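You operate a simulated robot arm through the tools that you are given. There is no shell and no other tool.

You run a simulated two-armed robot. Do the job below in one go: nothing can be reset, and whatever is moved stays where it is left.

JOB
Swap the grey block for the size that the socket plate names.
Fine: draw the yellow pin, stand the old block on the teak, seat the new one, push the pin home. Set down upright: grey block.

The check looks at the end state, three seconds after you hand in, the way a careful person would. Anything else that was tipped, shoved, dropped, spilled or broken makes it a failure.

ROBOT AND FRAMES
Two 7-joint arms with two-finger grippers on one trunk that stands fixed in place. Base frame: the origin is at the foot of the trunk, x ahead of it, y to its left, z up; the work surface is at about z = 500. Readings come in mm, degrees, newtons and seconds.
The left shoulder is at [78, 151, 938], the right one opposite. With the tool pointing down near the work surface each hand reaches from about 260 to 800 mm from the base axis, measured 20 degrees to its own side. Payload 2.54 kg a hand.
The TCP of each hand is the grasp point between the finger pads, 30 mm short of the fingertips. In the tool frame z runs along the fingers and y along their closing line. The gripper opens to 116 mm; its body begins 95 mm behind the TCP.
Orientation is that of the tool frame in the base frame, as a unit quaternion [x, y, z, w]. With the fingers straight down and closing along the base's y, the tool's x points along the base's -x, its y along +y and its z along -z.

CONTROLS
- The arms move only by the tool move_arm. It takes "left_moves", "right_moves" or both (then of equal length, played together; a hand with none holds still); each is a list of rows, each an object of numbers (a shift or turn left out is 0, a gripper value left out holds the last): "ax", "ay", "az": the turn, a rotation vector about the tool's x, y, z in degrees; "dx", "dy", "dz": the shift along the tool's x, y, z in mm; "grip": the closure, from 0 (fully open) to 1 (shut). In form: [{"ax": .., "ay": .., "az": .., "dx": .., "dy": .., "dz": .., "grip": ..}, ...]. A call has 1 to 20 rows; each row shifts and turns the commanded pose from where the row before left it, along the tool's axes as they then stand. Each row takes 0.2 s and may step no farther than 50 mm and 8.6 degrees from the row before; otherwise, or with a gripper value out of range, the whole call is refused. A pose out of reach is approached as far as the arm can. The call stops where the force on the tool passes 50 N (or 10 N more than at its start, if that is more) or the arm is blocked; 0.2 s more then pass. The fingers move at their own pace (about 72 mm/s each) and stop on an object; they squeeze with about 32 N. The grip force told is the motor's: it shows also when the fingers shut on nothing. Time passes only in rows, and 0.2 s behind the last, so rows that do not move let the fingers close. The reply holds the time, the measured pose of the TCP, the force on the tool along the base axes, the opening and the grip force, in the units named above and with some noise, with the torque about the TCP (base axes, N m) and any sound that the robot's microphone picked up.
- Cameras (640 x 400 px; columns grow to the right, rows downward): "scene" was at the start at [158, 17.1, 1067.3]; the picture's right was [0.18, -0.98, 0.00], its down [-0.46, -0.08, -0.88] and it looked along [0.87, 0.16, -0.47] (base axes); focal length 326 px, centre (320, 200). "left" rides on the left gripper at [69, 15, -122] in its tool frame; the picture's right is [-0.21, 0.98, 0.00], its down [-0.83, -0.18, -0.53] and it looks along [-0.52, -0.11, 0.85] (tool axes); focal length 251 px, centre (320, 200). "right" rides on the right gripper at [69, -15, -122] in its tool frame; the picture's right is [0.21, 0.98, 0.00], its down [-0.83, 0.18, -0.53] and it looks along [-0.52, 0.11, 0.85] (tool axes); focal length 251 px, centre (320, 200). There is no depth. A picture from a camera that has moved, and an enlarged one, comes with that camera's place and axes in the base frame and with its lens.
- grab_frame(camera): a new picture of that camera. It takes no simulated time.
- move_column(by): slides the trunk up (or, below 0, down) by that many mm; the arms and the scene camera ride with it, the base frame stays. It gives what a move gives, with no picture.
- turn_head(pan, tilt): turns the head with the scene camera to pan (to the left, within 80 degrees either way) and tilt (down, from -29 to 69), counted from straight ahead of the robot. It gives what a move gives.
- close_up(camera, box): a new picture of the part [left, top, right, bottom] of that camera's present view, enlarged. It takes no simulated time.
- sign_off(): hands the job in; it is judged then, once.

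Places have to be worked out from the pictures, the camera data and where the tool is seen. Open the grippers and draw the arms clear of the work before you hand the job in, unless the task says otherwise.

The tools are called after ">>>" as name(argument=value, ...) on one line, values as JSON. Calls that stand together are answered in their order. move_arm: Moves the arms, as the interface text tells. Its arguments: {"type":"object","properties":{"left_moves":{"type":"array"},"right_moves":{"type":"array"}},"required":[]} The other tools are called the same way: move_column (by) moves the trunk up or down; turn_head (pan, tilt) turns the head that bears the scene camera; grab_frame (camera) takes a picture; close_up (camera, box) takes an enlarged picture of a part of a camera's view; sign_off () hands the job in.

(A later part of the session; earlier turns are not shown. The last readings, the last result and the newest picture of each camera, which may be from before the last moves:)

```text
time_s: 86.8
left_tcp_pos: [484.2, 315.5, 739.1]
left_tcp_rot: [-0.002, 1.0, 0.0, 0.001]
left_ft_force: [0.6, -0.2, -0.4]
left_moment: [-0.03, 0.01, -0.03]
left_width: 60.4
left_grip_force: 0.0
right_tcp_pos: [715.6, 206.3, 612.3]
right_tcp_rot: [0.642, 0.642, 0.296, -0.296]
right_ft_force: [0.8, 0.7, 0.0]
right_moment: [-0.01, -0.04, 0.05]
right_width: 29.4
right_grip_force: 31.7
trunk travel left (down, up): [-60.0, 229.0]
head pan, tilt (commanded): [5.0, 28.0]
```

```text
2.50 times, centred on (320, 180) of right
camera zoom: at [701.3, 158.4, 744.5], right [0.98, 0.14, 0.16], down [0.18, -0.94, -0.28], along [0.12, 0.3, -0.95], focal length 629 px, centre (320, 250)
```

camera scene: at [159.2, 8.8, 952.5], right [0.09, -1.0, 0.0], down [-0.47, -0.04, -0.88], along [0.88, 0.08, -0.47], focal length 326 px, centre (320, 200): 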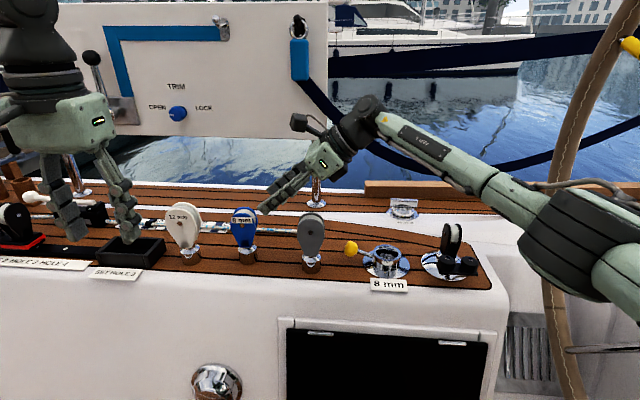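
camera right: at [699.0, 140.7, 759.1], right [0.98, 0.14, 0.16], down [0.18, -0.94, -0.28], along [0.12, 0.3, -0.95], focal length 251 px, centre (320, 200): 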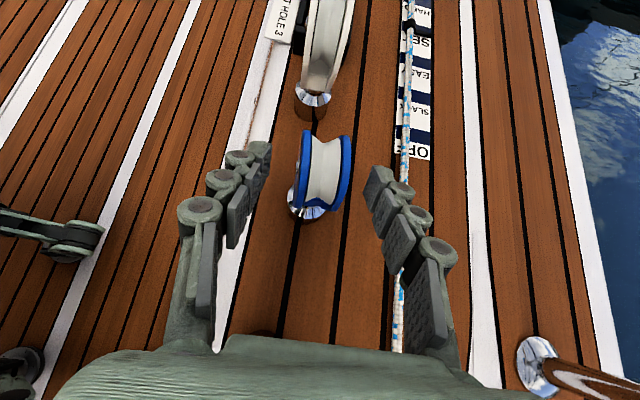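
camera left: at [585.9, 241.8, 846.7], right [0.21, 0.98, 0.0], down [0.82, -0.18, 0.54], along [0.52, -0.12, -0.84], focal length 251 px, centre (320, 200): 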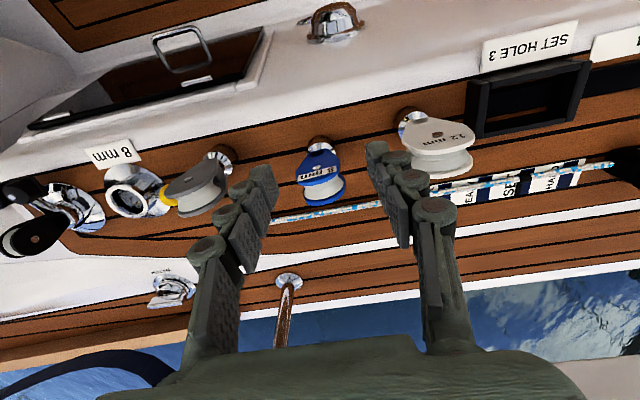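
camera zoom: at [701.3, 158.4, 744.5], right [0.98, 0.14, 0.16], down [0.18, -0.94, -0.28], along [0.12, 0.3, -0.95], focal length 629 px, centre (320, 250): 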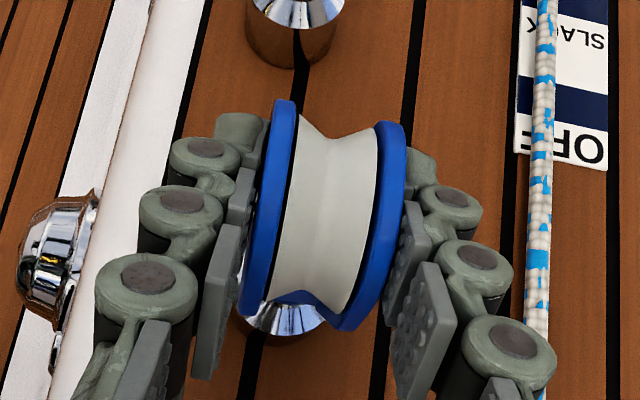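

Blue is gripped at 29.4 mm with no side load. I lift it straight up 10 mm to confirm the hold.

>>> move_arm(right_moves=[{"dx": 3.83, "dz": -3.2}, {"dx": 3.83, "dz": -3.2}, {}])

>>> close_up(camera="scene", box=[200, 170, 320, 290])

```text
time_s: 87.7
left_tcp_pos: [482.8, 315.2, 738.2]
left_tcp_rot: [-0.003, 1.0, -0.001, 0.0]
left_ft_force: [-0.5, 0.5, 0.8]
left_moment: [0.02, 0.01, -0.03]
left_width: 60.2
left_grip_force: 0.0
right_tcp_pos: [716.3, 206.2, 622.5]
right_tcp_rot: [0.642, 0.643, 0.296, -0.296]
right_ft_force: [0.1, -0.6, -3.2]
right_moment: [-0.03, 0.01, -0.01]
right_width: 29.3
right_grip_force: 32.3
trunk travel left (down, up): [-60.0, 229.0]
head pan, tilt (commanded): [5.0, 28.0]
```

```text
3.33 times, centred on (260, 230) of scene
camera zoom: at [159.4, 8.9, 952.4], right [0.09, -1.0, 0.0], down [-0.47, -0.04, -0.88], along [0.88, 0.08, -0.47], focal length 1087 px, centre (520, 100)
```

zoom: 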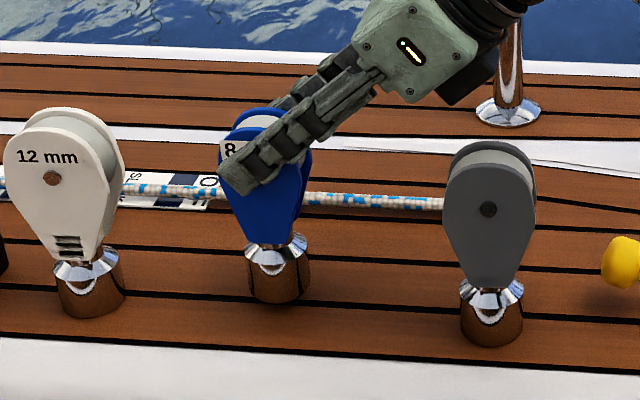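

The block lifts, weighing about 3.3 N. I zoom in to check whether it hangs upright in the hand.

>>> close_up(camera="scene", box=[220, 195, 300, 270])

>>> close_up(camera="left", box=[120, 80, 400, 260])

```text
5.33 times, centred on (260, 232) of scene
camera zoom: at [159.4, 8.9, 952.4], right [0.09, -1.0, 0.0], down [-0.47, -0.04, -0.88], along [0.88, 0.08, -0.47], focal length 1739 px, centre (640, 27)
```

zoom: 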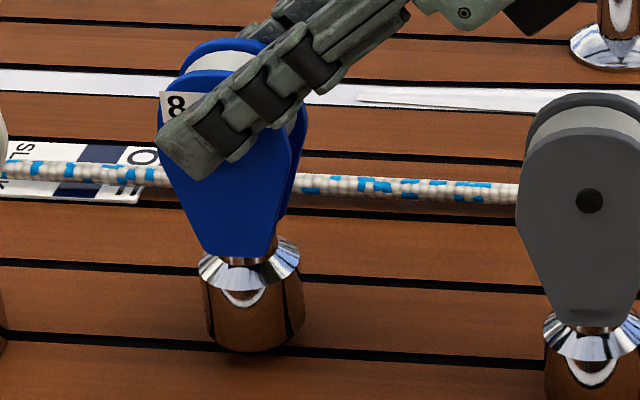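

```text
2.22 times, centred on (260, 170) of left
camera zoom: at [414.7, 331.6, 860.5], right [0.21, 0.98, 0.0], down [0.83, -0.18, 0.54], along [0.52, -0.11, -0.84], focal length 559 px, centre (453, 267)
```

zoom: 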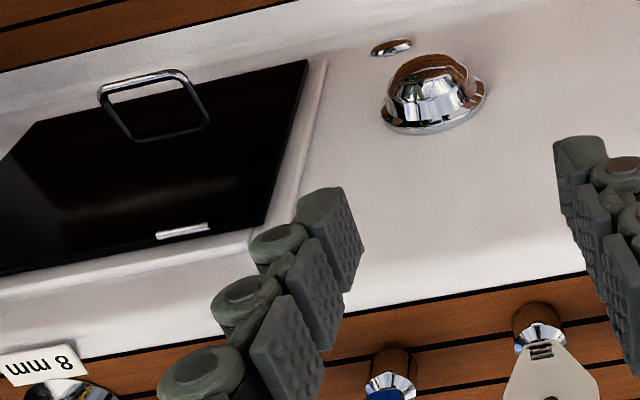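

The shank's axis matches the vertical to within about a degree. I lift 40 mm more, then draw the block back to x≈630, so it can pass in front of the grey block.

>>> move_arm(right_moves=[{"dx": 7.66, "dz": -6.43}, {"dx": 7.66, "dz": -6.43}, {"dx": 7.66, "dz": -6.43}, {"dx": 7.66, "dz": -6.43}, {"dy": -17}, {"dy": -17}, {"dy": -17}, {"dy": -17}, {"dy": -17}, {}])

>>> grab_frame(camera="scene")

>>> grab_frame(camera="right")

```text
time_s: 89.8
left_tcp_pos: [483.6, 314.6, 738.2]
left_tcp_rot: [-0.002, 1.0, -0.001, 0.001]
left_ft_force: [-0.4, 0.6, -0.1]
left_moment: [-0.01, 0.01, 0.02]
left_width: 60.3
left_grip_force: 0.1
right_tcp_pos: [629.9, 204.7, 662.1]
right_tcp_rot: [0.642, 0.642, 0.295, -0.296]
right_ft_force: [1.0, -1.3, -3.3]
right_moment: [-0.03, -0.04, -0.03]
right_width: 29.4
right_grip_force: 32.5
trunk travel left (down, up): [-60.0, 229.0]
head pan, tilt (commanded): [5.0, 28.0]
```

```text
taken
camera scene: at [159.4, 8.8, 952.5], right [0.09, -1.0, 0.0], down [-0.47, -0.04, -0.88], along [0.88, 0.08, -0.47], focal length 326 px, centre (320, 200)
```

scene: 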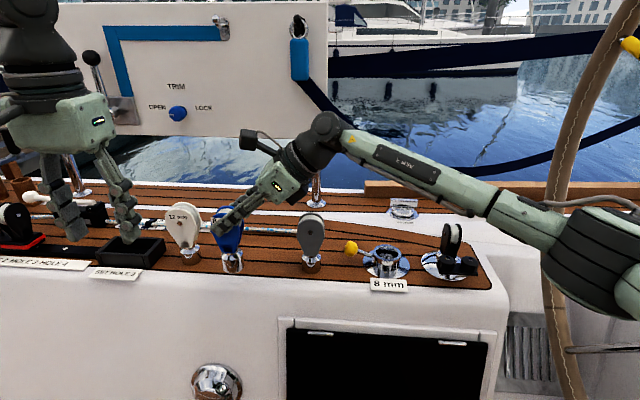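

```text
taken
camera right: at [616.2, 157.3, 793.3], right [0.98, 0.14, 0.16], down [0.18, -0.94, -0.28], along [0.12, 0.3, -0.95], focal length 251 px, centre (320, 200)
```

right: 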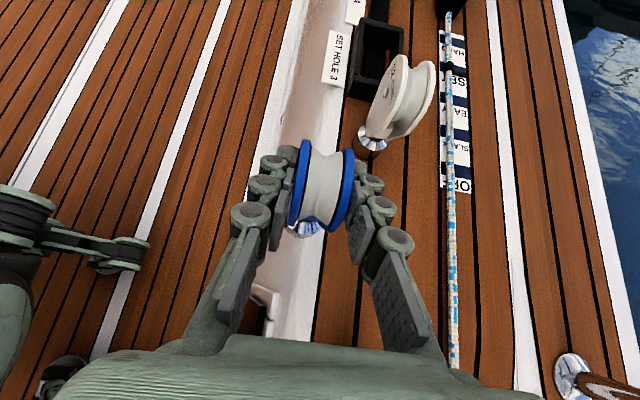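

The block was gripped with the hand leaning 50°, so the hand must keep that lean until I re-grip, and such a lean over the socket would push the elbow into the wheel. I'll set blue down at (690,205), re-grip it with less lean, and walk it in. First I move forward and lower it to just above the teak.

>>> move_arm(right_moves=[{"dy": 20}, {"dy": 20}, {"dy": 20}, {"dx": -8.43, "dz": 7.07}, {"dx": -8.43, "dz": 7.07}, {"dx": -8.43, "dz": 7.07}, {"dx": -8.43, "dz": 7.07}, {}])

>>> close_up(camera="scene", box=[200, 160, 340, 290])

```text
time_s: 91.7
left_tcp_pos: [484.7, 314.8, 739.0]
left_tcp_rot: [-0.002, 1.0, -0.001, 0.001]
left_ft_force: [-0.5, 0.0, 0.0]
left_moment: [0.02, -0.02, 0.0]
left_width: 60.3
left_grip_force: 0.0
right_tcp_pos: [689.2, 207.0, 616.9]
right_tcp_rot: [0.642, 0.643, 0.296, -0.295]
right_ft_force: [-0.2, -1.3, -3.6]
right_moment: [-0.03, -0.01, 0.0]
right_width: 29.6
right_grip_force: 32.3
trunk travel left (down, up): [-60.0, 229.0]
head pan, tilt (commanded): [5.0, 28.0]
```

```text
3.08 times, centred on (270, 225) of scene
camera zoom: at [159.4, 8.9, 952.4], right [0.09, -1.0, 0.0], down [-0.47, -0.04, -0.88], along [0.88, 0.08, -0.47], focal length 1003 px, centre (474, 123)
```

zoom: 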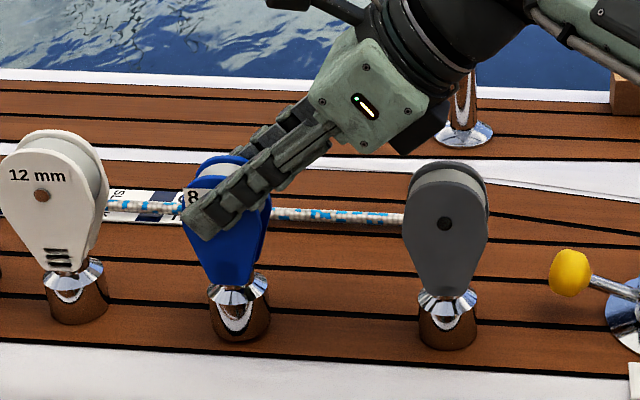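

Blue is about 5 mm above the teak, and the hand clears the grey block. I lower it gently until the load comes off.

>>> move_arm(right_moves=[{"dx": -1.15, "dz": 0.96}, {"dx": -1.15, "dz": 0.96}, {"dx": -1.15, "dz": 0.96}, {"dx": -1.15, "dz": 0.96}])

```text
time_s: 92.7
left_tcp_pos: [483.8, 314.6, 737.6]
left_tcp_rot: [-0.003, 1.0, -0.001, 0.001]
left_ft_force: [-0.1, 0.4, -0.7]
left_moment: [0.01, -0.01, 0.01]
left_width: 60.3
left_grip_force: 0.0
right_tcp_pos: [691.3, 205.6, 612.8]
right_tcp_rot: [0.642, 0.642, 0.297, -0.295]
right_ft_force: [-0.7, -0.8, 0.6]
right_moment: [-0.15, 0.02, -0.04]
right_width: 29.4
right_grip_force: 31.9
trunk travel left (down, up): [-60.0, 229.0]
head pan, tilt (commanded): [5.0, 28.0]
```

The weight is off (0.6 N). One more millimetre to seat it, then I read again.

>>> move_arm(right_moves=[{"dx": -0.6, "dz": 0.5}, {}])

>>> close_up(camera="scene", box=[220, 195, 300, 275])

```text
time_s: 93.2
left_tcp_pos: [484.0, 314.8, 740.0]
left_tcp_rot: [-0.002, 1.0, -0.001, 0.001]
left_ft_force: [0.1, -0.1, 0.3]
left_moment: [0.04, -0.04, 0.01]
left_width: 60.4
left_grip_force: 0.0
right_tcp_pos: [690.4, 206.4, 614.1]
right_tcp_rot: [0.642, 0.642, 0.297, -0.295]
right_ft_force: [-1.8, -2.5, 5.3]
right_moment: [-0.26, 0.0, -0.03]
right_width: 29.4
right_grip_force: 32.0
trunk travel left (down, up): [-60.0, 229.0]
head pan, tilt (commanded): [5.0, 28.0]
```

```text
5.00 times, centred on (260, 235) of scene
camera zoom: at [158.7, 8.6, 952.7], right [0.09, -1.0, 0.0], down [-0.47, -0.04, -0.88], along [0.88, 0.08, -0.47], focal length 1630 px, centre (620, 25)
```

zoom: 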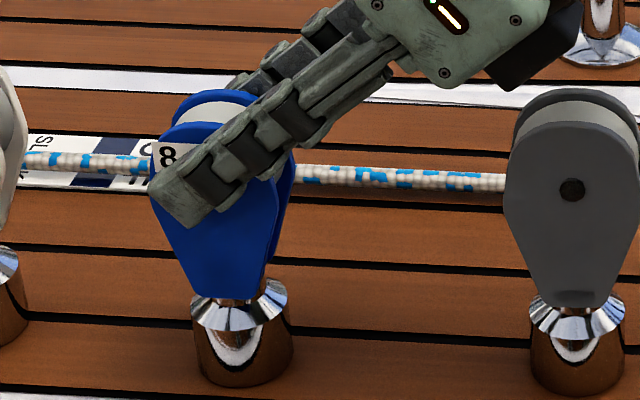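

Blue is standing on the teak. I open the fingers and check that it stays upright.

>>> move_arm(right_moves=[{"dx": 0.4, "dz": -0.3}, {"grip": 0.45}, {}, {}])

>>> close_up(camera="scene", box=[200, 160, 340, 290])

>>> close_up(camera="right", box=[220, 100, 420, 260])

```text
time_s: 94.2
left_tcp_pos: [482.8, 315.3, 739.4]
left_tcp_rot: [-0.001, 1.0, 0.0, 0.001]
left_ft_force: [0.7, 0.4, -0.3]
left_moment: [0.03, -0.02, -0.01]
left_width: 60.3
left_grip_force: 0.1
right_tcp_pos: [691.3, 207.0, 610.8]
right_tcp_rot: [0.642, 0.642, 0.296, -0.295]
right_ft_force: [-1.0, -0.3, 0.2]
right_moment: [0.04, 0.01, -0.01]
right_width: 63.8
right_grip_force: 0.1
trunk travel left (down, up): [-60.0, 229.0]
head pan, tilt (commanded): [5.0, 28.0]
```

```text
3.08 times, centred on (270, 225) of scene
camera zoom: at [159.2, 8.8, 952.5], right [0.09, -1.0, 0.0], down [-0.47, -0.04, -0.88], along [0.88, 0.08, -0.47], focal length 1003 px, centre (474, 123)
```

zoom: 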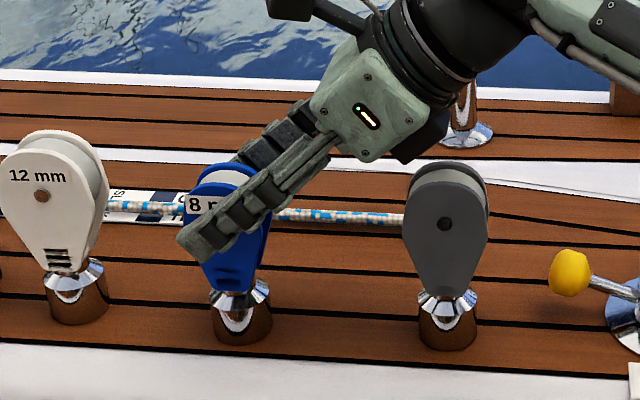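

```text
2.50 times, centred on (320, 180) of right
camera zoom: at [676.2, 158.3, 743.2], right [0.98, 0.14, 0.16], down [0.18, -0.94, -0.28], along [0.12, 0.3, -0.95], focal length 629 px, centre (320, 250)
```

zoom: 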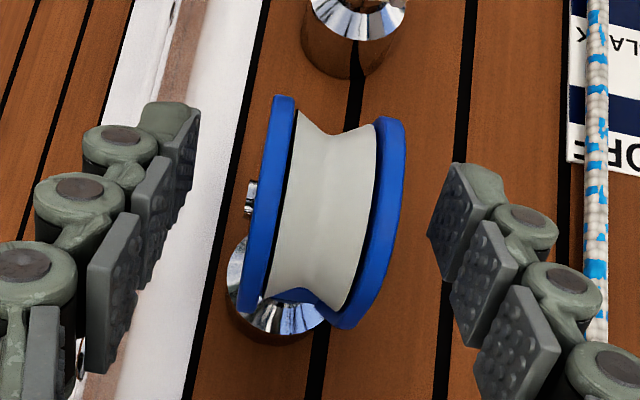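

Blue stands upright by itself. With the fingers open around it, I turn the hand's lean from 50° down to about 27° in place.

>>> move_arm(right_moves=[{"ay": -5.7}, {"ay": -5.7}, {"ay": -5.7}, {"ay": -5.7}, {}])

>>> close_up(camera="scene", box=[200, 130, 360, 290])

>>> grab_frame(camera="right")

```text
time_s: 95.5
left_tcp_pos: [483.4, 314.2, 738.0]
left_tcp_rot: [-0.001, 1.0, -0.001, 0.0]
left_ft_force: [-0.4, -0.7, 0.5]
left_moment: [-0.02, 0.02, -0.01]
left_width: 60.5
left_grip_force: 0.1
right_tcp_pos: [690.2, 206.1, 612.8]
right_tcp_rot: [0.688, 0.688, 0.163, -0.162]
right_ft_force: [-0.3, 0.6, -0.4]
right_moment: [-0.02, 0.0, 0.01]
right_width: 63.9
right_grip_force: 0.1
trunk travel left (down, up): [-60.0, 229.0]
head pan, tilt (commanded): [5.0, 28.0]
```

```text
2.50 times, centred on (280, 210) of scene
camera zoom: at [159.1, 8.9, 952.5], right [0.09, -1.0, 0.0], down [-0.47, -0.04, -0.88], along [0.88, 0.08, -0.47], focal length 815 px, centre (420, 175)
```

zoom: 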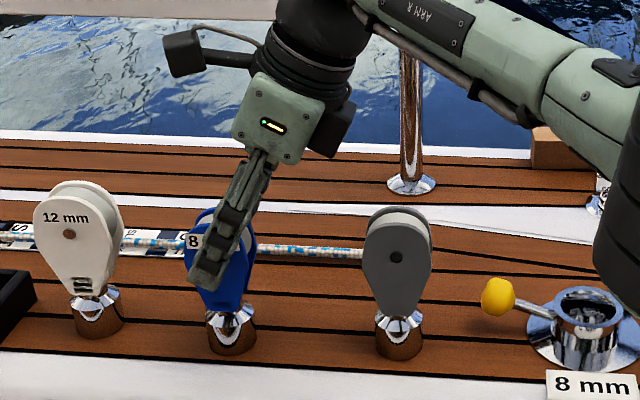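

```text
taken
camera right: at [676.0, 212.9, 752.1], right [0.98, 0.19, 0.1], down [0.18, -0.98, 0.11], along [0.12, -0.09, -0.99], focal length 251 px, centre (320, 200)
```

right: 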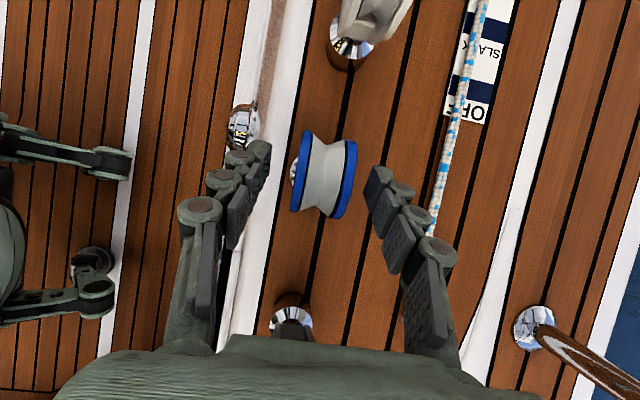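

The lean is now 27° with no limits and blue undisturbed. I shift 1 mm towards +x and close on it again.

>>> move_arm(right_moves=[{"dy": 1}, {"grip": 0.7}, {}, {"grip": 1.0}, {}, {}])

>>> move_arm(right_moves=[{"dx": 4.49, "dz": -8.93}, {"dx": 4.49, "dz": -8.93}, {}])

>>> close_up(camera="scene", box=[200, 160, 340, 290])

```text
time_s: 96.8
left_tcp_pos: [483.8, 315.6, 738.6]
left_tcp_rot: [-0.002, 1.0, 0.0, 0.0]
left_ft_force: [0.1, -0.3, -0.5]
left_moment: [-0.04, 0.0, -0.01]
left_width: 60.2
left_grip_force: 0.1
right_tcp_pos: [691.5, 207.1, 611.8]
right_tcp_rot: [0.688, 0.688, 0.163, -0.163]
right_ft_force: [-1.5, 0.1, 0.1]
right_moment: [0.1, 0.02, 0.04]
right_width: 29.4
right_grip_force: 32.4
trunk travel left (down, up): [-60.0, 229.0]
head pan, tilt (commanded): [5.0, 28.0]
```

```text
time_s: 97.7
left_tcp_pos: [483.5, 316.1, 738.6]
left_tcp_rot: [-0.001, 1.0, -0.001, 0.001]
left_ft_force: [-0.3, -0.2, -0.6]
left_moment: [-0.02, 0.02, -0.01]
left_width: 60.5
left_grip_force: 0.0
right_tcp_pos: [692.9, 206.0, 631.6]
right_tcp_rot: [0.688, 0.688, 0.163, -0.163]
right_ft_force: [-0.1, -0.2, -3.2]
right_moment: [-0.01, 0.01, 0.02]
right_width: 29.5
right_grip_force: 31.8
trunk travel left (down, up): [-60.0, 229.0]
head pan, tilt (commanded): [5.0, 28.0]
```

```text
3.08 times, centred on (270, 225) of scene
camera zoom: at [159.4, 8.9, 952.4], right [0.09, -1.0, 0.0], down [-0.47, -0.04, -0.88], along [0.88, 0.08, -0.47], focal length 1003 px, centre (474, 123)
```

zoom: 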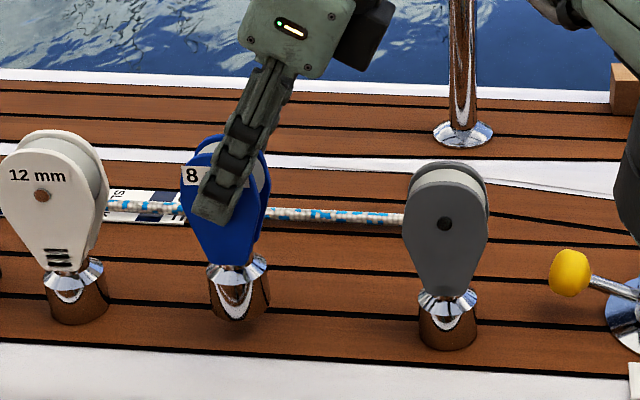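

It holds. I carry it 66 mm towards -y, low over the bare teak, and lower it to just above the deck at y≈140.

>>> move_arm(right_moves=[{"dx": -14.7, "dy": -0.5, "dz": -7.4}, {"dx": -14.7, "dy": -0.5, "dz": -7.4}, {"dx": -14.7, "dy": -0.5, "dz": -7.4}, {"dx": -14.7, "dy": -0.5, "dz": -7.4}, {}, {"dx": -3.6, "dz": 7.15}, {"dx": -3.6, "dz": 7.15}, {}])

>>> close_up(camera="scene", box=[220, 150, 360, 290])

```text
time_s: 99.5
left_tcp_pos: [482.8, 314.9, 737.5]
left_tcp_rot: [-0.001, 1.0, -0.001, 0.001]
left_ft_force: [0.2, 0.5, 0.2]
left_moment: [0.01, 0.03, 0.05]
left_width: 60.1
left_grip_force: 0.1
right_tcp_pos: [689.9, 140.9, 615.1]
right_tcp_rot: [0.688, 0.688, 0.163, -0.163]
right_ft_force: [0.4, -0.7, -3.6]
right_moment: [-0.01, -0.04, 0.0]
right_width: 29.4
right_grip_force: 32.0
trunk travel left (down, up): [-60.0, 229.0]
head pan, tilt (commanded): [5.0, 28.0]
```

```text
2.86 times, centred on (290, 220) of scene
camera zoom: at [159.4, 8.8, 952.4], right [0.09, -1.0, 0.0], down [-0.47, -0.04, -0.88], along [0.88, 0.08, -0.47], focal length 932 px, centre (406, 143)
```

zoom: 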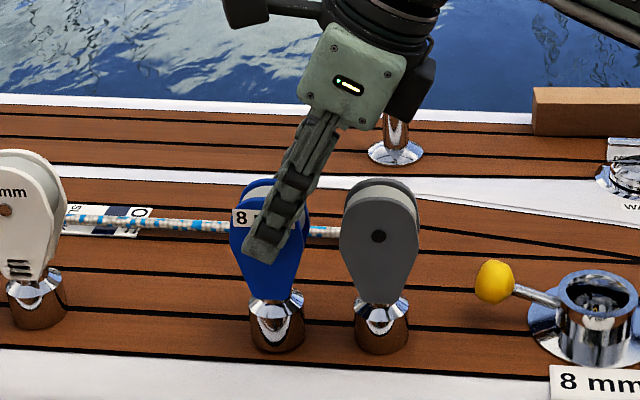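

There is about 20 mm between the two blocks. I lower the last few millimetres to contact.

>>> move_arm(right_moves=[{"dx": -0.45, "dz": 0.9}, {"dx": -0.45, "dz": 0.9}, {"dx": -0.45, "dz": 0.9}, {}])

```text
time_s: 100.5
left_tcp_pos: [484.2, 314.0, 738.1]
left_tcp_rot: [-0.002, 1.0, -0.001, 0.0]
left_ft_force: [0.4, -0.7, 0.2]
left_moment: [0.0, 0.01, 0.0]
left_width: 60.3
left_grip_force: 0.1
right_tcp_pos: [688.3, 140.6, 613.9]
right_tcp_rot: [0.688, 0.688, 0.162, -0.162]
right_ft_force: [-0.5, 0.8, -4.2]
right_moment: [0.02, 0.05, 0.0]
right_width: 29.3
right_grip_force: 32.0
trunk travel left (down, up): [-60.0, 229.0]
head pan, tilt (commanded): [5.0, 28.0]
```

Still hanging at -4 N. I go down three more 1 mm steps.

>>> move_arm(right_moves=[{"dx": -0.45, "dz": 0.9}, {"dx": -0.45, "dz": 0.9}, {}])

```text
time_s: 101.2
left_tcp_pos: [483.3, 315.7, 737.9]
left_tcp_rot: [-0.002, 1.0, -0.001, 0.0]
left_ft_force: [0.1, -0.2, -0.7]
left_moment: [0.0, 0.01, 0.0]
left_width: 60.1
left_grip_force: 0.1
right_tcp_pos: [689.0, 139.4, 611.5]
right_tcp_rot: [0.688, 0.688, 0.164, -0.162]
right_ft_force: [-0.5, -0.9, 1.6]
right_moment: [-0.15, -0.03, -0.01]
right_width: 29.3
right_grip_force: 32.0
trunk travel left (down, up): [-60.0, 229.0]
head pan, tilt (commanded): [5.0, 28.0]
```

Contact. I open the fingers, check, and then reduce the lean from 27° to about 9° in place.

>>> move_arm(right_moves=[{"grip": 0.45}, {}, {}])

>>> close_up(camera="scene", box=[220, 150, 360, 290])

```text
time_s: 102.0
left_tcp_pos: [482.7, 315.0, 738.4]
left_tcp_rot: [-0.002, 1.0, 0.0, 0.001]
left_ft_force: [-0.7, -0.2, -0.3]
left_moment: [0.01, 0.0, 0.0]
left_width: 60.5
left_grip_force: 0.2
right_tcp_pos: [689.7, 140.8, 610.7]
right_tcp_rot: [0.689, 0.687, 0.164, -0.162]
right_ft_force: [0.0, -1.2, 0.3]
right_moment: [0.03, 0.02, 0.01]
right_width: 63.6
right_grip_force: 0.0
trunk travel left (down, up): [-60.0, 229.0]
head pan, tilt (commanded): [5.0, 28.0]
```

```text
2.86 times, centred on (290, 220) of scene
camera zoom: at [159.2, 8.8, 952.5], right [0.09, -1.0, 0.0], down [-0.47, -0.04, -0.88], along [0.88, 0.08, -0.47], focal length 932 px, centre (406, 143)
```

zoom: 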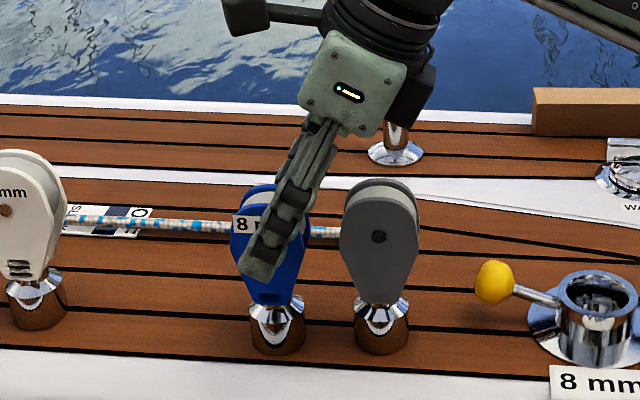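

Blue stands upright. I reduce the lean by 18° with the fingers open around it.

>>> move_arm(right_moves=[{"ay": -4.5}, {"ay": -4.5}, {"ay": -4.5}, {"ay": -4.5}, {}])

>>> close_up(camera="scene", box=[220, 150, 360, 290])

>>> close_up(camera="right", box=[220, 80, 420, 260])

```text
time_s: 103.2
left_tcp_pos: [482.5, 314.7, 737.8]
left_tcp_rot: [-0.002, 1.0, -0.001, 0.001]
left_ft_force: [-0.1, 0.8, -0.4]
left_moment: [0.01, 0.03, -0.01]
left_width: 60.1
left_grip_force: 0.1
right_tcp_pos: [690.4, 138.2, 611.9]
right_tcp_rot: [0.705, 0.705, 0.054, -0.052]
right_ft_force: [0.5, 1.1, 0.4]
right_moment: [0.02, 0.0, 0.02]
right_width: 63.6
right_grip_force: 0.1
trunk travel left (down, up): [-60.0, 229.0]
head pan, tilt (commanded): [5.0, 28.0]
```

```text
2.86 times, centred on (290, 220) of scene
camera zoom: at [159.1, 8.9, 952.5], right [0.09, -1.0, 0.0], down [-0.47, -0.04, -0.88], along [0.88, 0.08, -0.47], focal length 932 px, centre (406, 143)
```

zoom: 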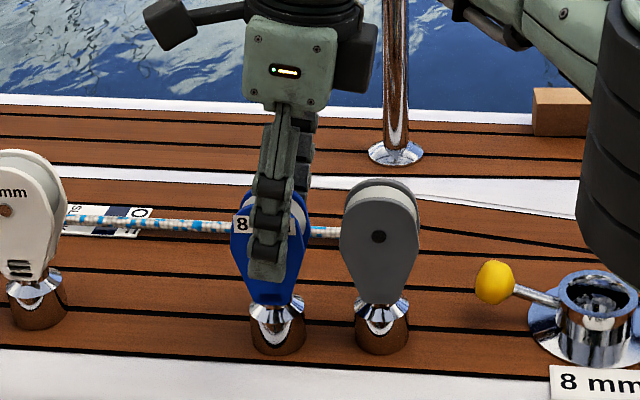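

```text
2.22 times, centred on (320, 170) of right
camera zoom: at [675.5, 189.5, 742.5], right [0.98, 0.21, 0.03], down [0.18, -0.9, 0.41], along [0.12, -0.39, -0.91], focal length 559 px, centre (320, 267)
```

zoom: 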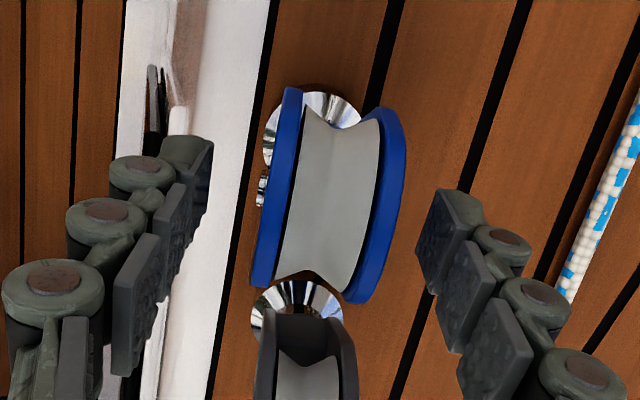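

The hand is nearly vertical now, centred on blue. I close again and lift 20 mm.

>>> move_arm(right_moves=[{"dy": 1}, {"grip": 0.7}, {}, {"grip": 1.0}, {}, {}])

>>> move_arm(right_moves=[{"dx": 1.5, "dz": -9.9}, {"dx": 1.5, "dz": -9.9}, {}])

>>> close_up(camera="scene", box=[220, 150, 360, 290])

```text
time_s: 104.7
left_tcp_pos: [482.4, 314.8, 738.7]
left_tcp_rot: [-0.002, 1.0, -0.001, 0.001]
left_ft_force: [0.9, 0.0, 0.1]
left_moment: [-0.01, 0.0, -0.01]
left_width: 60.2
left_grip_force: 0.1
right_tcp_pos: [691.6, 139.7, 611.9]
right_tcp_rot: [0.705, 0.705, 0.055, -0.053]
right_ft_force: [-1.7, 0.6, 0.6]
right_moment: [0.02, 0.01, 0.0]
right_width: 29.5
right_grip_force: 31.4
trunk travel left (down, up): [-60.0, 229.0]
head pan, tilt (commanded): [5.0, 28.0]
```

```text
time_s: 105.5
left_tcp_pos: [484.4, 314.9, 738.4]
left_tcp_rot: [-0.001, 1.0, -0.001, 0.001]
left_ft_force: [0.2, -0.3, -0.7]
left_moment: [0.02, -0.02, -0.02]
left_width: 60.2
left_grip_force: 0.0
right_tcp_pos: [688.8, 140.1, 631.1]
right_tcp_rot: [0.705, 0.705, 0.055, -0.053]
right_ft_force: [0.0, 0.4, -2.8]
right_moment: [-0.05, 0.0, 0.0]
right_width: 29.3
right_grip_force: 31.8
trunk travel left (down, up): [-60.0, 229.0]
head pan, tilt (commanded): [5.0, 28.0]
```

```text
2.86 times, centred on (290, 220) of scene
camera zoom: at [159.4, 8.8, 952.4], right [0.09, -1.0, 0.0], down [-0.47, -0.04, -0.88], along [0.88, 0.08, -0.47], focal length 932 px, centre (406, 143)
```

zoom: 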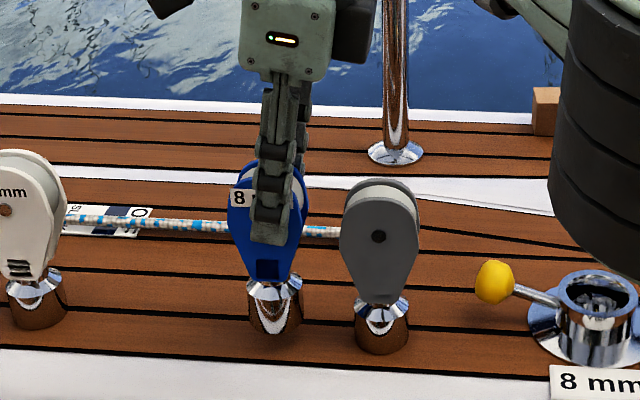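

Blue is held, nearly vertical. I take it back to x≈628 while raising it to z≈671, then carry it past the front of the grey block to y≈-10.

>>> move_arm(right_moves=[{"dx": 2, "dy": -20.3, "dz": -13.2}, {"dx": 2, "dy": -20.3, "dz": -13.2}, {"dx": 2, "dy": -20.3, "dz": -13.2}, {"dx": -24.7, "dz": -3.75}, {"dx": -24.7, "dz": -3.75}, {"dx": -24.7, "dz": -3.75}, {}])

>>> grab_frame(camera="scene")

>>> grab_frame(camera="right")

```text
time_s: 107.0
left_tcp_pos: [483.1, 314.3, 738.4]
left_tcp_rot: [-0.002, 1.0, 0.0, 0.001]
left_ft_force: [0.8, -0.1, 0.7]
left_moment: [0.0, 0.01, -0.02]
left_width: 60.7
left_grip_force: 0.0
right_tcp_pos: [631.3, 63.4, 670.9]
right_tcp_rot: [0.705, 0.705, 0.054, -0.053]
right_ft_force: [0.0, 0.8, -3.3]
right_moment: [-0.05, 0.03, -0.01]
right_width: 28.9
right_grip_force: 32.1
trunk travel left (down, up): [-60.0, 229.0]
head pan, tilt (commanded): [5.0, 28.0]
```

```text
taken
camera scene: at [159.4, 8.7, 952.5], right [0.09, -1.0, 0.0], down [-0.47, -0.04, -0.88], along [0.88, 0.08, -0.47], focal length 326 px, centre (320, 200)
```

scene: 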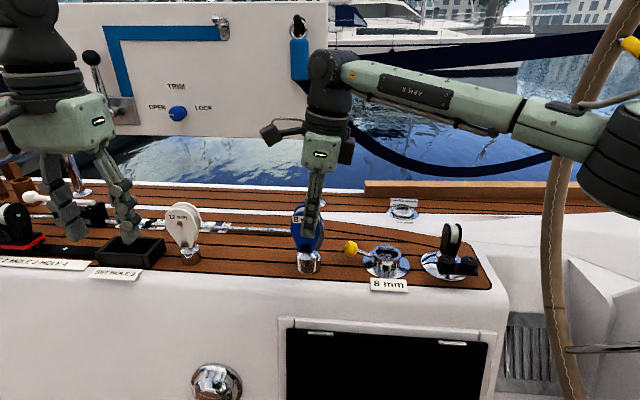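

```text
taken
camera right: at [615.9, 113.4, 802.0], right [0.98, 0.21, 0.03], down [0.18, -0.9, 0.4], along [0.11, -0.39, -0.91], focal length 251 px, centre (320, 200)
```

right: 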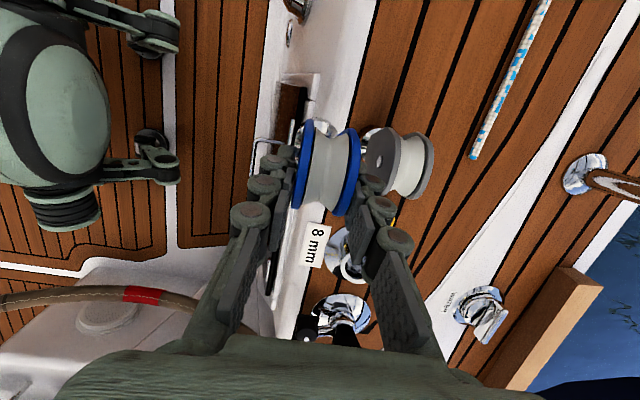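

Blue passes in front of grey with room. I continue to y≈-12, then move diagonally towards the socket, stopping above and short of it.

>>> move_arm(right_moves=[{"dx": -24.7, "dz": -3.75}, {"dx": -24.7, "dz": -3.75}, {"dx": -24.7, "dz": -3.75}, {"dx": -14.8, "dy": 19, "dz": -2.25}, {"dx": -14.8, "dy": 19, "dz": -2.25}, {"dx": -14.8, "dy": 19, "dz": -2.25}, {"dx": -14.8, "dy": 19, "dz": -2.25}, {}])

>>> grab_frame(camera="scene")

>>> grab_frame(camera="right")

```text
time_s: 108.8
left_tcp_pos: [483.5, 315.2, 738.5]
left_tcp_rot: [-0.002, 1.0, -0.001, 0.001]
left_ft_force: [-0.4, 0.1, 0.4]
left_moment: [0.03, -0.02, -0.01]
left_width: 60.5
left_grip_force: 0.0
right_tcp_pos: [707.9, -70.1, 671.1]
right_tcp_rot: [0.705, 0.705, 0.053, -0.053]
right_ft_force: [-0.9, -0.4, -4.0]
right_moment: [-0.05, 0.01, 0.0]
right_width: 29.2
right_grip_force: 31.4
trunk travel left (down, up): [-60.0, 229.0]
head pan, tilt (commanded): [5.0, 28.0]
```

```text
taken
camera scene: at [159.5, 8.7, 952.4], right [0.09, -1.0, 0.0], down [-0.47, -0.04, -0.88], along [0.88, 0.08, -0.47], focal length 326 px, centre (320, 200)
```

scene: 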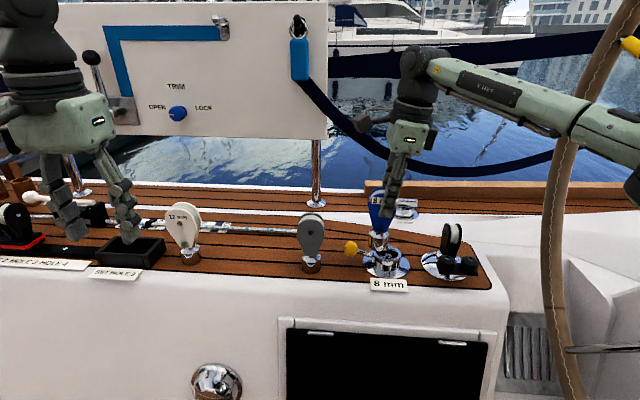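

```text
taken
camera right: at [693.8, -21.0, 801.8], right [0.98, 0.21, 0.03], down [0.18, -0.9, 0.4], along [0.12, -0.39, -0.91], focal length 251 px, centre (320, 200)
```

right: 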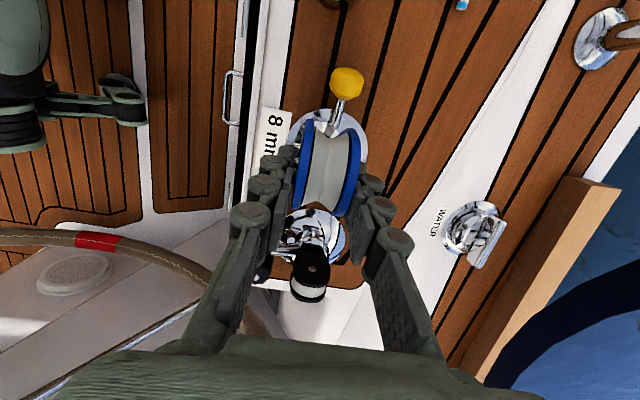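

Blue is just short of the socket. I move to (727,-86) above it and compare shank and bore in close-up.

>>> move_arm(right_moves=[{"dx": -7.4, "dy": 9.5, "dz": -1.1}, {"dx": -7.4, "dy": 9.5, "dz": -1.1}, {}])

>>> close_up(camera="scene", box=[345, 200, 425, 290])

>>> close_up(camera="right", box=[250, 50, 400, 230])

```text
time_s: 109.7
left_tcp_pos: [484.8, 315.4, 737.9]
left_tcp_rot: [-0.002, 1.0, -0.001, 0.001]
left_ft_force: [0.1, 0.2, 0.6]
left_moment: [-0.02, -0.03, -0.01]
left_width: 60.3
left_grip_force: 0.0
right_tcp_pos: [725.6, -85.6, 670.7]
right_tcp_rot: [0.705, 0.705, 0.053, -0.053]
right_ft_force: [0.2, -0.1, -2.8]
right_moment: [-0.03, -0.02, 0.01]
right_width: 28.9
right_grip_force: 31.8
trunk travel left (down, up): [-60.0, 229.0]
head pan, tilt (commanded): [5.0, 28.0]
```

```text
4.44 times, centred on (385, 245) of scene
camera zoom: at [159.4, 8.8, 952.4], right [0.09, -1.0, 0.0], down [-0.47, -0.04, -0.88], along [0.88, 0.08, -0.47], focal length 1449 px, centre (31, 0)
```

zoom: 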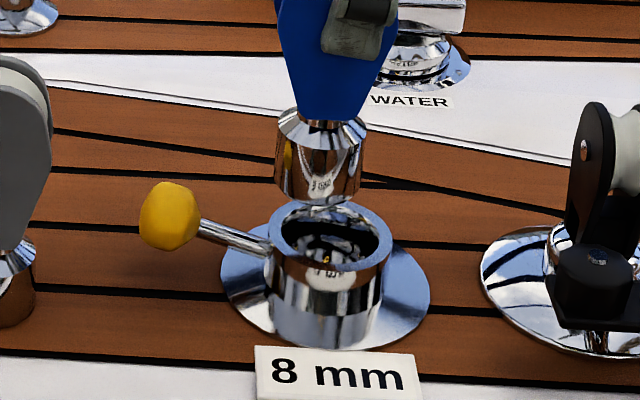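

```text
2.22 times, centred on (325, 140) of right
camera zoom: at [712.1, -35.0, 801.8], right [0.98, 0.21, 0.03], down [0.18, -0.9, 0.4], along [0.12, -0.39, -0.91], focal length 559 px, centre (309, 333)
```

zoom: 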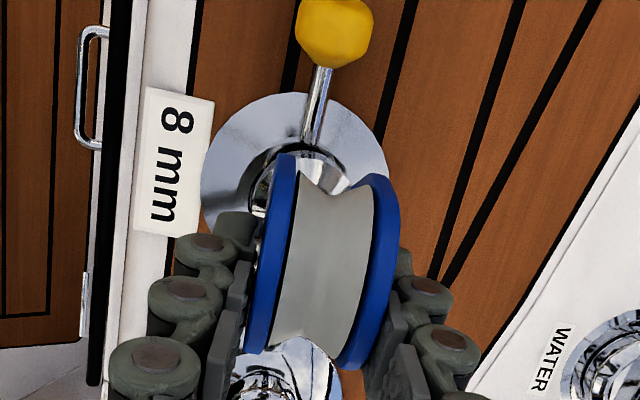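

Compared in the close-up, the shank axis is at y≈-76 and the bore at y≈-84.5, so blue sits about 9 mm off the TCP in y. I shift 8.5 mm towards -y and 1 mm in x, lower to just above the rim and check again.

>>> move_arm(right_moves=[{"dx": -4.2, "dy": 0.5, "dz": -0.65}, {"dx": -4.2, "dy": 0.5, "dz": -0.65}, {"dx": -1.5, "dz": 9.9}, {"dx": -1.5, "dz": 9.9}, {}])

>>> close_up(camera="scene", box=[345, 200, 425, 290])

>>> close_up(camera="right", box=[250, 30, 400, 210])

```text
time_s: 110.8
left_tcp_pos: [484.1, 314.8, 738.3]
left_tcp_rot: [-0.001, 1.0, -0.002, 0.001]
left_ft_force: [0.6, -0.3, -0.1]
left_moment: [0.0, -0.02, 0.0]
left_width: 60.6
left_grip_force: 0.1
right_tcp_pos: [725.8, -93.1, 651.9]
right_tcp_rot: [0.705, 0.706, 0.053, -0.054]
right_ft_force: [-0.1, 0.0, -4.9]
right_moment: [-0.04, 0.02, 0.02]
right_width: 29.4
right_grip_force: 31.6
trunk travel left (down, up): [-60.0, 229.0]
head pan, tilt (commanded): [5.0, 28.0]
```

```text
4.44 times, centred on (385, 245) of scene
camera zoom: at [159.5, 8.7, 952.4], right [0.09, -1.0, 0.0], down [-0.47, -0.04, -0.88], along [0.88, 0.08, -0.47], focal length 1449 px, centre (31, 0)
```

zoom: 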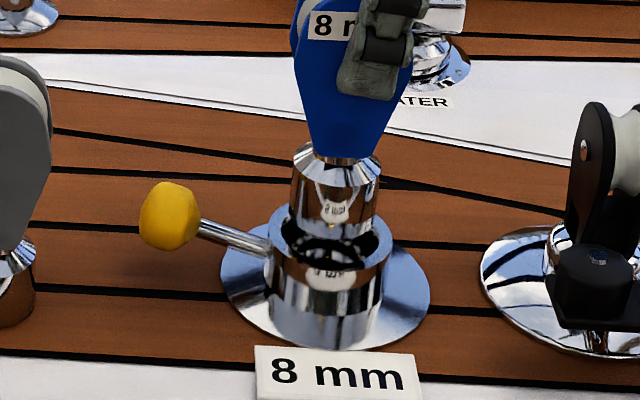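

```text
2.22 times, centred on (325, 120) of right
camera zoom: at [712.0, -43.7, 782.4], right [0.98, 0.21, 0.03], down [0.18, -0.9, 0.4], along [0.12, -0.39, -0.91], focal length 559 px, centre (309, 378)
```

zoom: 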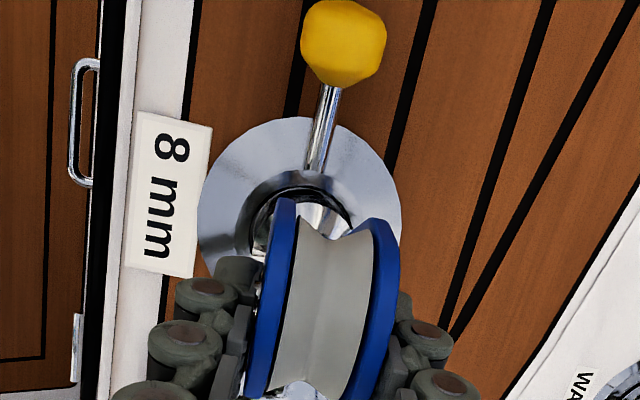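

Nearly aligned. I zoom in further on the rim and shank bottom.

>>> close_up(camera="scene", box=[365, 225, 405, 265])

>>> close_up(camera="right", box=[290, 70, 370, 150])

```text
10.00 times, centred on (385, 245) of scene
camera zoom: at [159.5, 8.7, 952.4], right [0.09, -1.0, 0.0], down [-0.47, -0.04, -0.88], along [0.88, 0.08, -0.47], focal length 3261 px, centre (-330, -250)
```

zoom: 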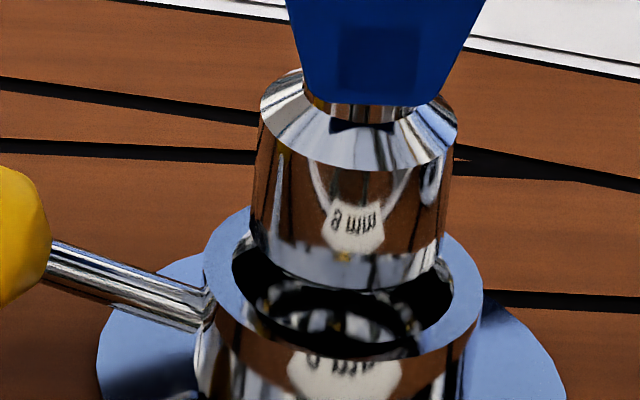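

```text
5.00 times, centred on (330, 110) of right
camera zoom: at [712.0, -43.7, 782.4], right [0.98, 0.21, 0.03], down [0.18, -0.9, 0.4], along [0.12, -0.39, -0.91], focal length 1257 px, centre (270, 650)
```

zoom: 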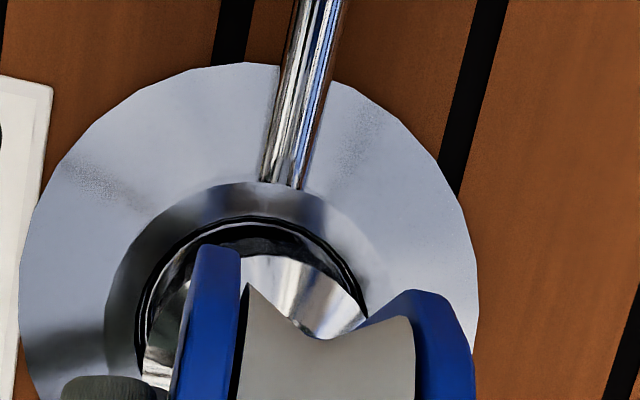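

The shank hangs vertically, and x agrees to within half a millimetre (both about 725). I shift 0.8 mm more towards -y and lower 15 mm into the bore, watching the force.

>>> move_arm(right_moves=[{"dx": -0.8, "dz": -0.1}, {"dx": -0.6, "dz": 3.95}, {"dx": -0.6, "dz": 3.95}, {"dx": -0.6, "dz": 3.95}, {"dx": -0.5, "dz": 3}])

>>> close_up(camera="scene", box=[365, 225, 405, 265])

```text
time_s: 112.0
left_tcp_pos: [483.3, 314.8, 738.9]
left_tcp_rot: [-0.002, 1.0, -0.001, 0.001]
left_ft_force: [-0.2, 0.1, -0.1]
left_moment: [0.02, 0.01, 0.01]
left_width: 60.5
left_grip_force: 0.1
right_tcp_pos: [725.9, -93.8, 636.2]
right_tcp_rot: [0.705, 0.705, 0.052, -0.054]
right_ft_force: [0.6, 0.3, -3.1]
right_moment: [-0.06, -0.01, 0.02]
right_width: 29.4
right_grip_force: 31.7
trunk travel left (down, up): [-60.0, 229.0]
head pan, tilt (commanded): [5.0, 28.0]
```

```text
10.00 times, centred on (385, 245) of scene
camera zoom: at [159.4, 8.8, 952.4], right [0.09, -1.0, 0.0], down [-0.47, -0.04, -0.88], along [0.88, 0.08, -0.47], focal length 3261 px, centre (-330, -250)
```

zoom: 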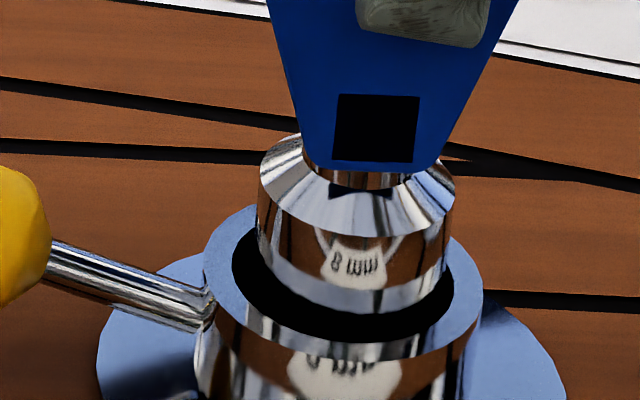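

No contact force, and the shank bottom is already a few millimetres below the rim. I zoom in on the gap around it to centre it better.

>>> close_up(camera="scene", box=[372, 240, 398, 262])

>>> close_up(camera="right", box=[290, 50, 370, 130])

```text
16.00 times, centred on (385, 251) of scene
camera zoom: at [159.4, 8.8, 952.4], right [0.09, -1.0, 0.0], down [-0.47, -0.04, -0.88], along [0.88, 0.08, -0.47], focal length 5218 px, centre (-720, -616)
```

zoom: 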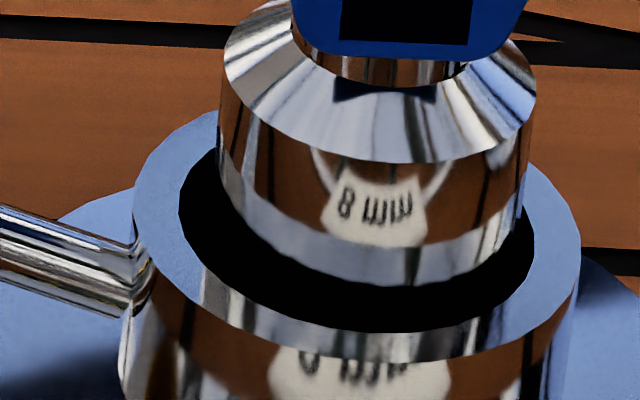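

```text
5.00 times, centred on (330, 90) of right
camera zoom: at [711.6, -44.9, 766.5], right [0.98, 0.21, 0.03], down [0.18, -0.9, 0.4], along [0.11, -0.39, -0.91], focal length 1257 px, centre (270, 750)
```

zoom: 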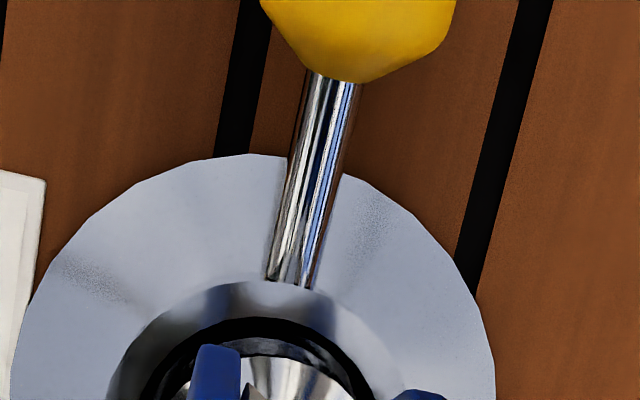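

Measured against the bore, the shank is about 1.8 mm too far to -y and 1 mm to +x, with about 3.7 mm of clearance each side. I correct both and lower another 12 mm.

>>> move_arm(right_moves=[{"dx": 1.8, "dy": -1.0, "dz": 0.3}, {"dx": -0.6, "dz": 3.95}, {"dx": -0.6, "dz": 3.95}, {"dx": -0.6, "dz": 3.95}])

>>> close_up(camera="scene", box=[365, 225, 405, 265])

```text
time_s: 113.0
left_tcp_pos: [483.8, 316.1, 738.0]
left_tcp_rot: [-0.002, 1.0, -0.001, 0.0]
left_ft_force: [0.2, 0.7, -0.4]
left_moment: [0.01, 0.0, -0.04]
left_width: 60.4
left_grip_force: 0.0
right_tcp_pos: [725.7, -93.8, 623.7]
right_tcp_rot: [0.705, 0.705, 0.053, -0.053]
right_ft_force: [-0.7, 0.3, -3.9]
right_moment: [-0.01, 0.02, 0.0]
right_width: 29.5
right_grip_force: 32.0
trunk travel left (down, up): [-60.0, 229.0]
head pan, tilt (commanded): [5.0, 28.0]
```

```text
10.00 times, centred on (385, 245) of scene
camera zoom: at [159.4, 8.8, 952.4], right [0.09, -1.0, 0.0], down [-0.47, -0.04, -0.88], along [0.88, 0.08, -0.47], focal length 3261 px, centre (-330, -250)
```

zoom: 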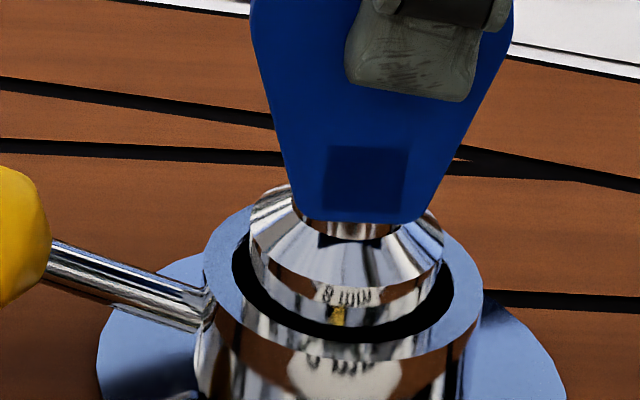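

Well centred with no contact. I lower on in 2 mm then 1 mm steps until it seats.

>>> move_arm(right_moves=[{"dx": 0.4, "dz": 2}, {"dx": -0.3, "dz": 2}, {"dx": -0.15, "dz": 1}, {"dx": -0.15, "dz": 1}, {}])

>>> close_up(camera="scene", box=[365, 225, 405, 265])

```text
time_s: 114.2
left_tcp_pos: [483.1, 314.8, 737.7]
left_tcp_rot: [-0.002, 1.0, -0.001, 0.0]
left_ft_force: [-0.2, 0.1, 0.0]
left_moment: [0.03, -0.01, 0.0]
left_width: 60.3
left_grip_force: 0.1
right_tcp_pos: [724.7, -93.2, 618.1]
right_tcp_rot: [0.706, 0.704, 0.053, -0.052]
right_ft_force: [4.5, -7.5, 0.1]
right_moment: [-0.62, -0.48, -0.02]
right_width: 29.3
right_grip_force: 32.4
trunk travel left (down, up): [-60.0, 229.0]
head pan, tilt (commanded): [5.0, 28.0]
```

```text
10.00 times, centred on (385, 245) of scene
camera zoom: at [159.3, 8.6, 952.5], right [0.09, -1.0, 0.0], down [-0.47, -0.04, -0.88], along [0.88, 0.08, -0.47], focal length 3261 px, centre (-330, -250)
```

zoom: 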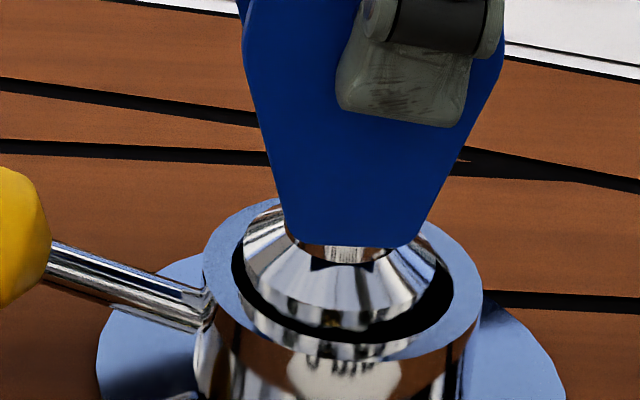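

A slight side contact shows (4.5 N in x, -7.5 N in y), so the seat below guides the shank. I follow it by 1.2 mm towards -y and 0.8 mm towards +x, then lower further.

>>> move_arm(right_moves=[{"dx": -1.2, "dy": 0.8}, {"dx": -0.15, "dz": 1}, {"dx": -0.15, "dz": 1}, {}])

```text
time_s: 115.2
left_tcp_pos: [483.2, 314.5, 739.0]
left_tcp_rot: [-0.002, 1.0, -0.001, 0.001]
left_ft_force: [0.4, -0.8, -0.1]
left_moment: [-0.02, 0.01, -0.02]
left_width: 60.5
left_grip_force: 0.0
right_tcp_pos: [724.8, -91.9, 615.7]
right_tcp_rot: [0.705, 0.705, 0.054, -0.054]
right_ft_force: [-2.2, -4.4, -0.3]
right_moment: [-0.4, 0.12, 0.05]
right_width: 29.3
right_grip_force: 31.6
trunk travel left (down, up): [-60.0, 229.0]
head pan, tilt (commanded): [5.0, 28.0]
```

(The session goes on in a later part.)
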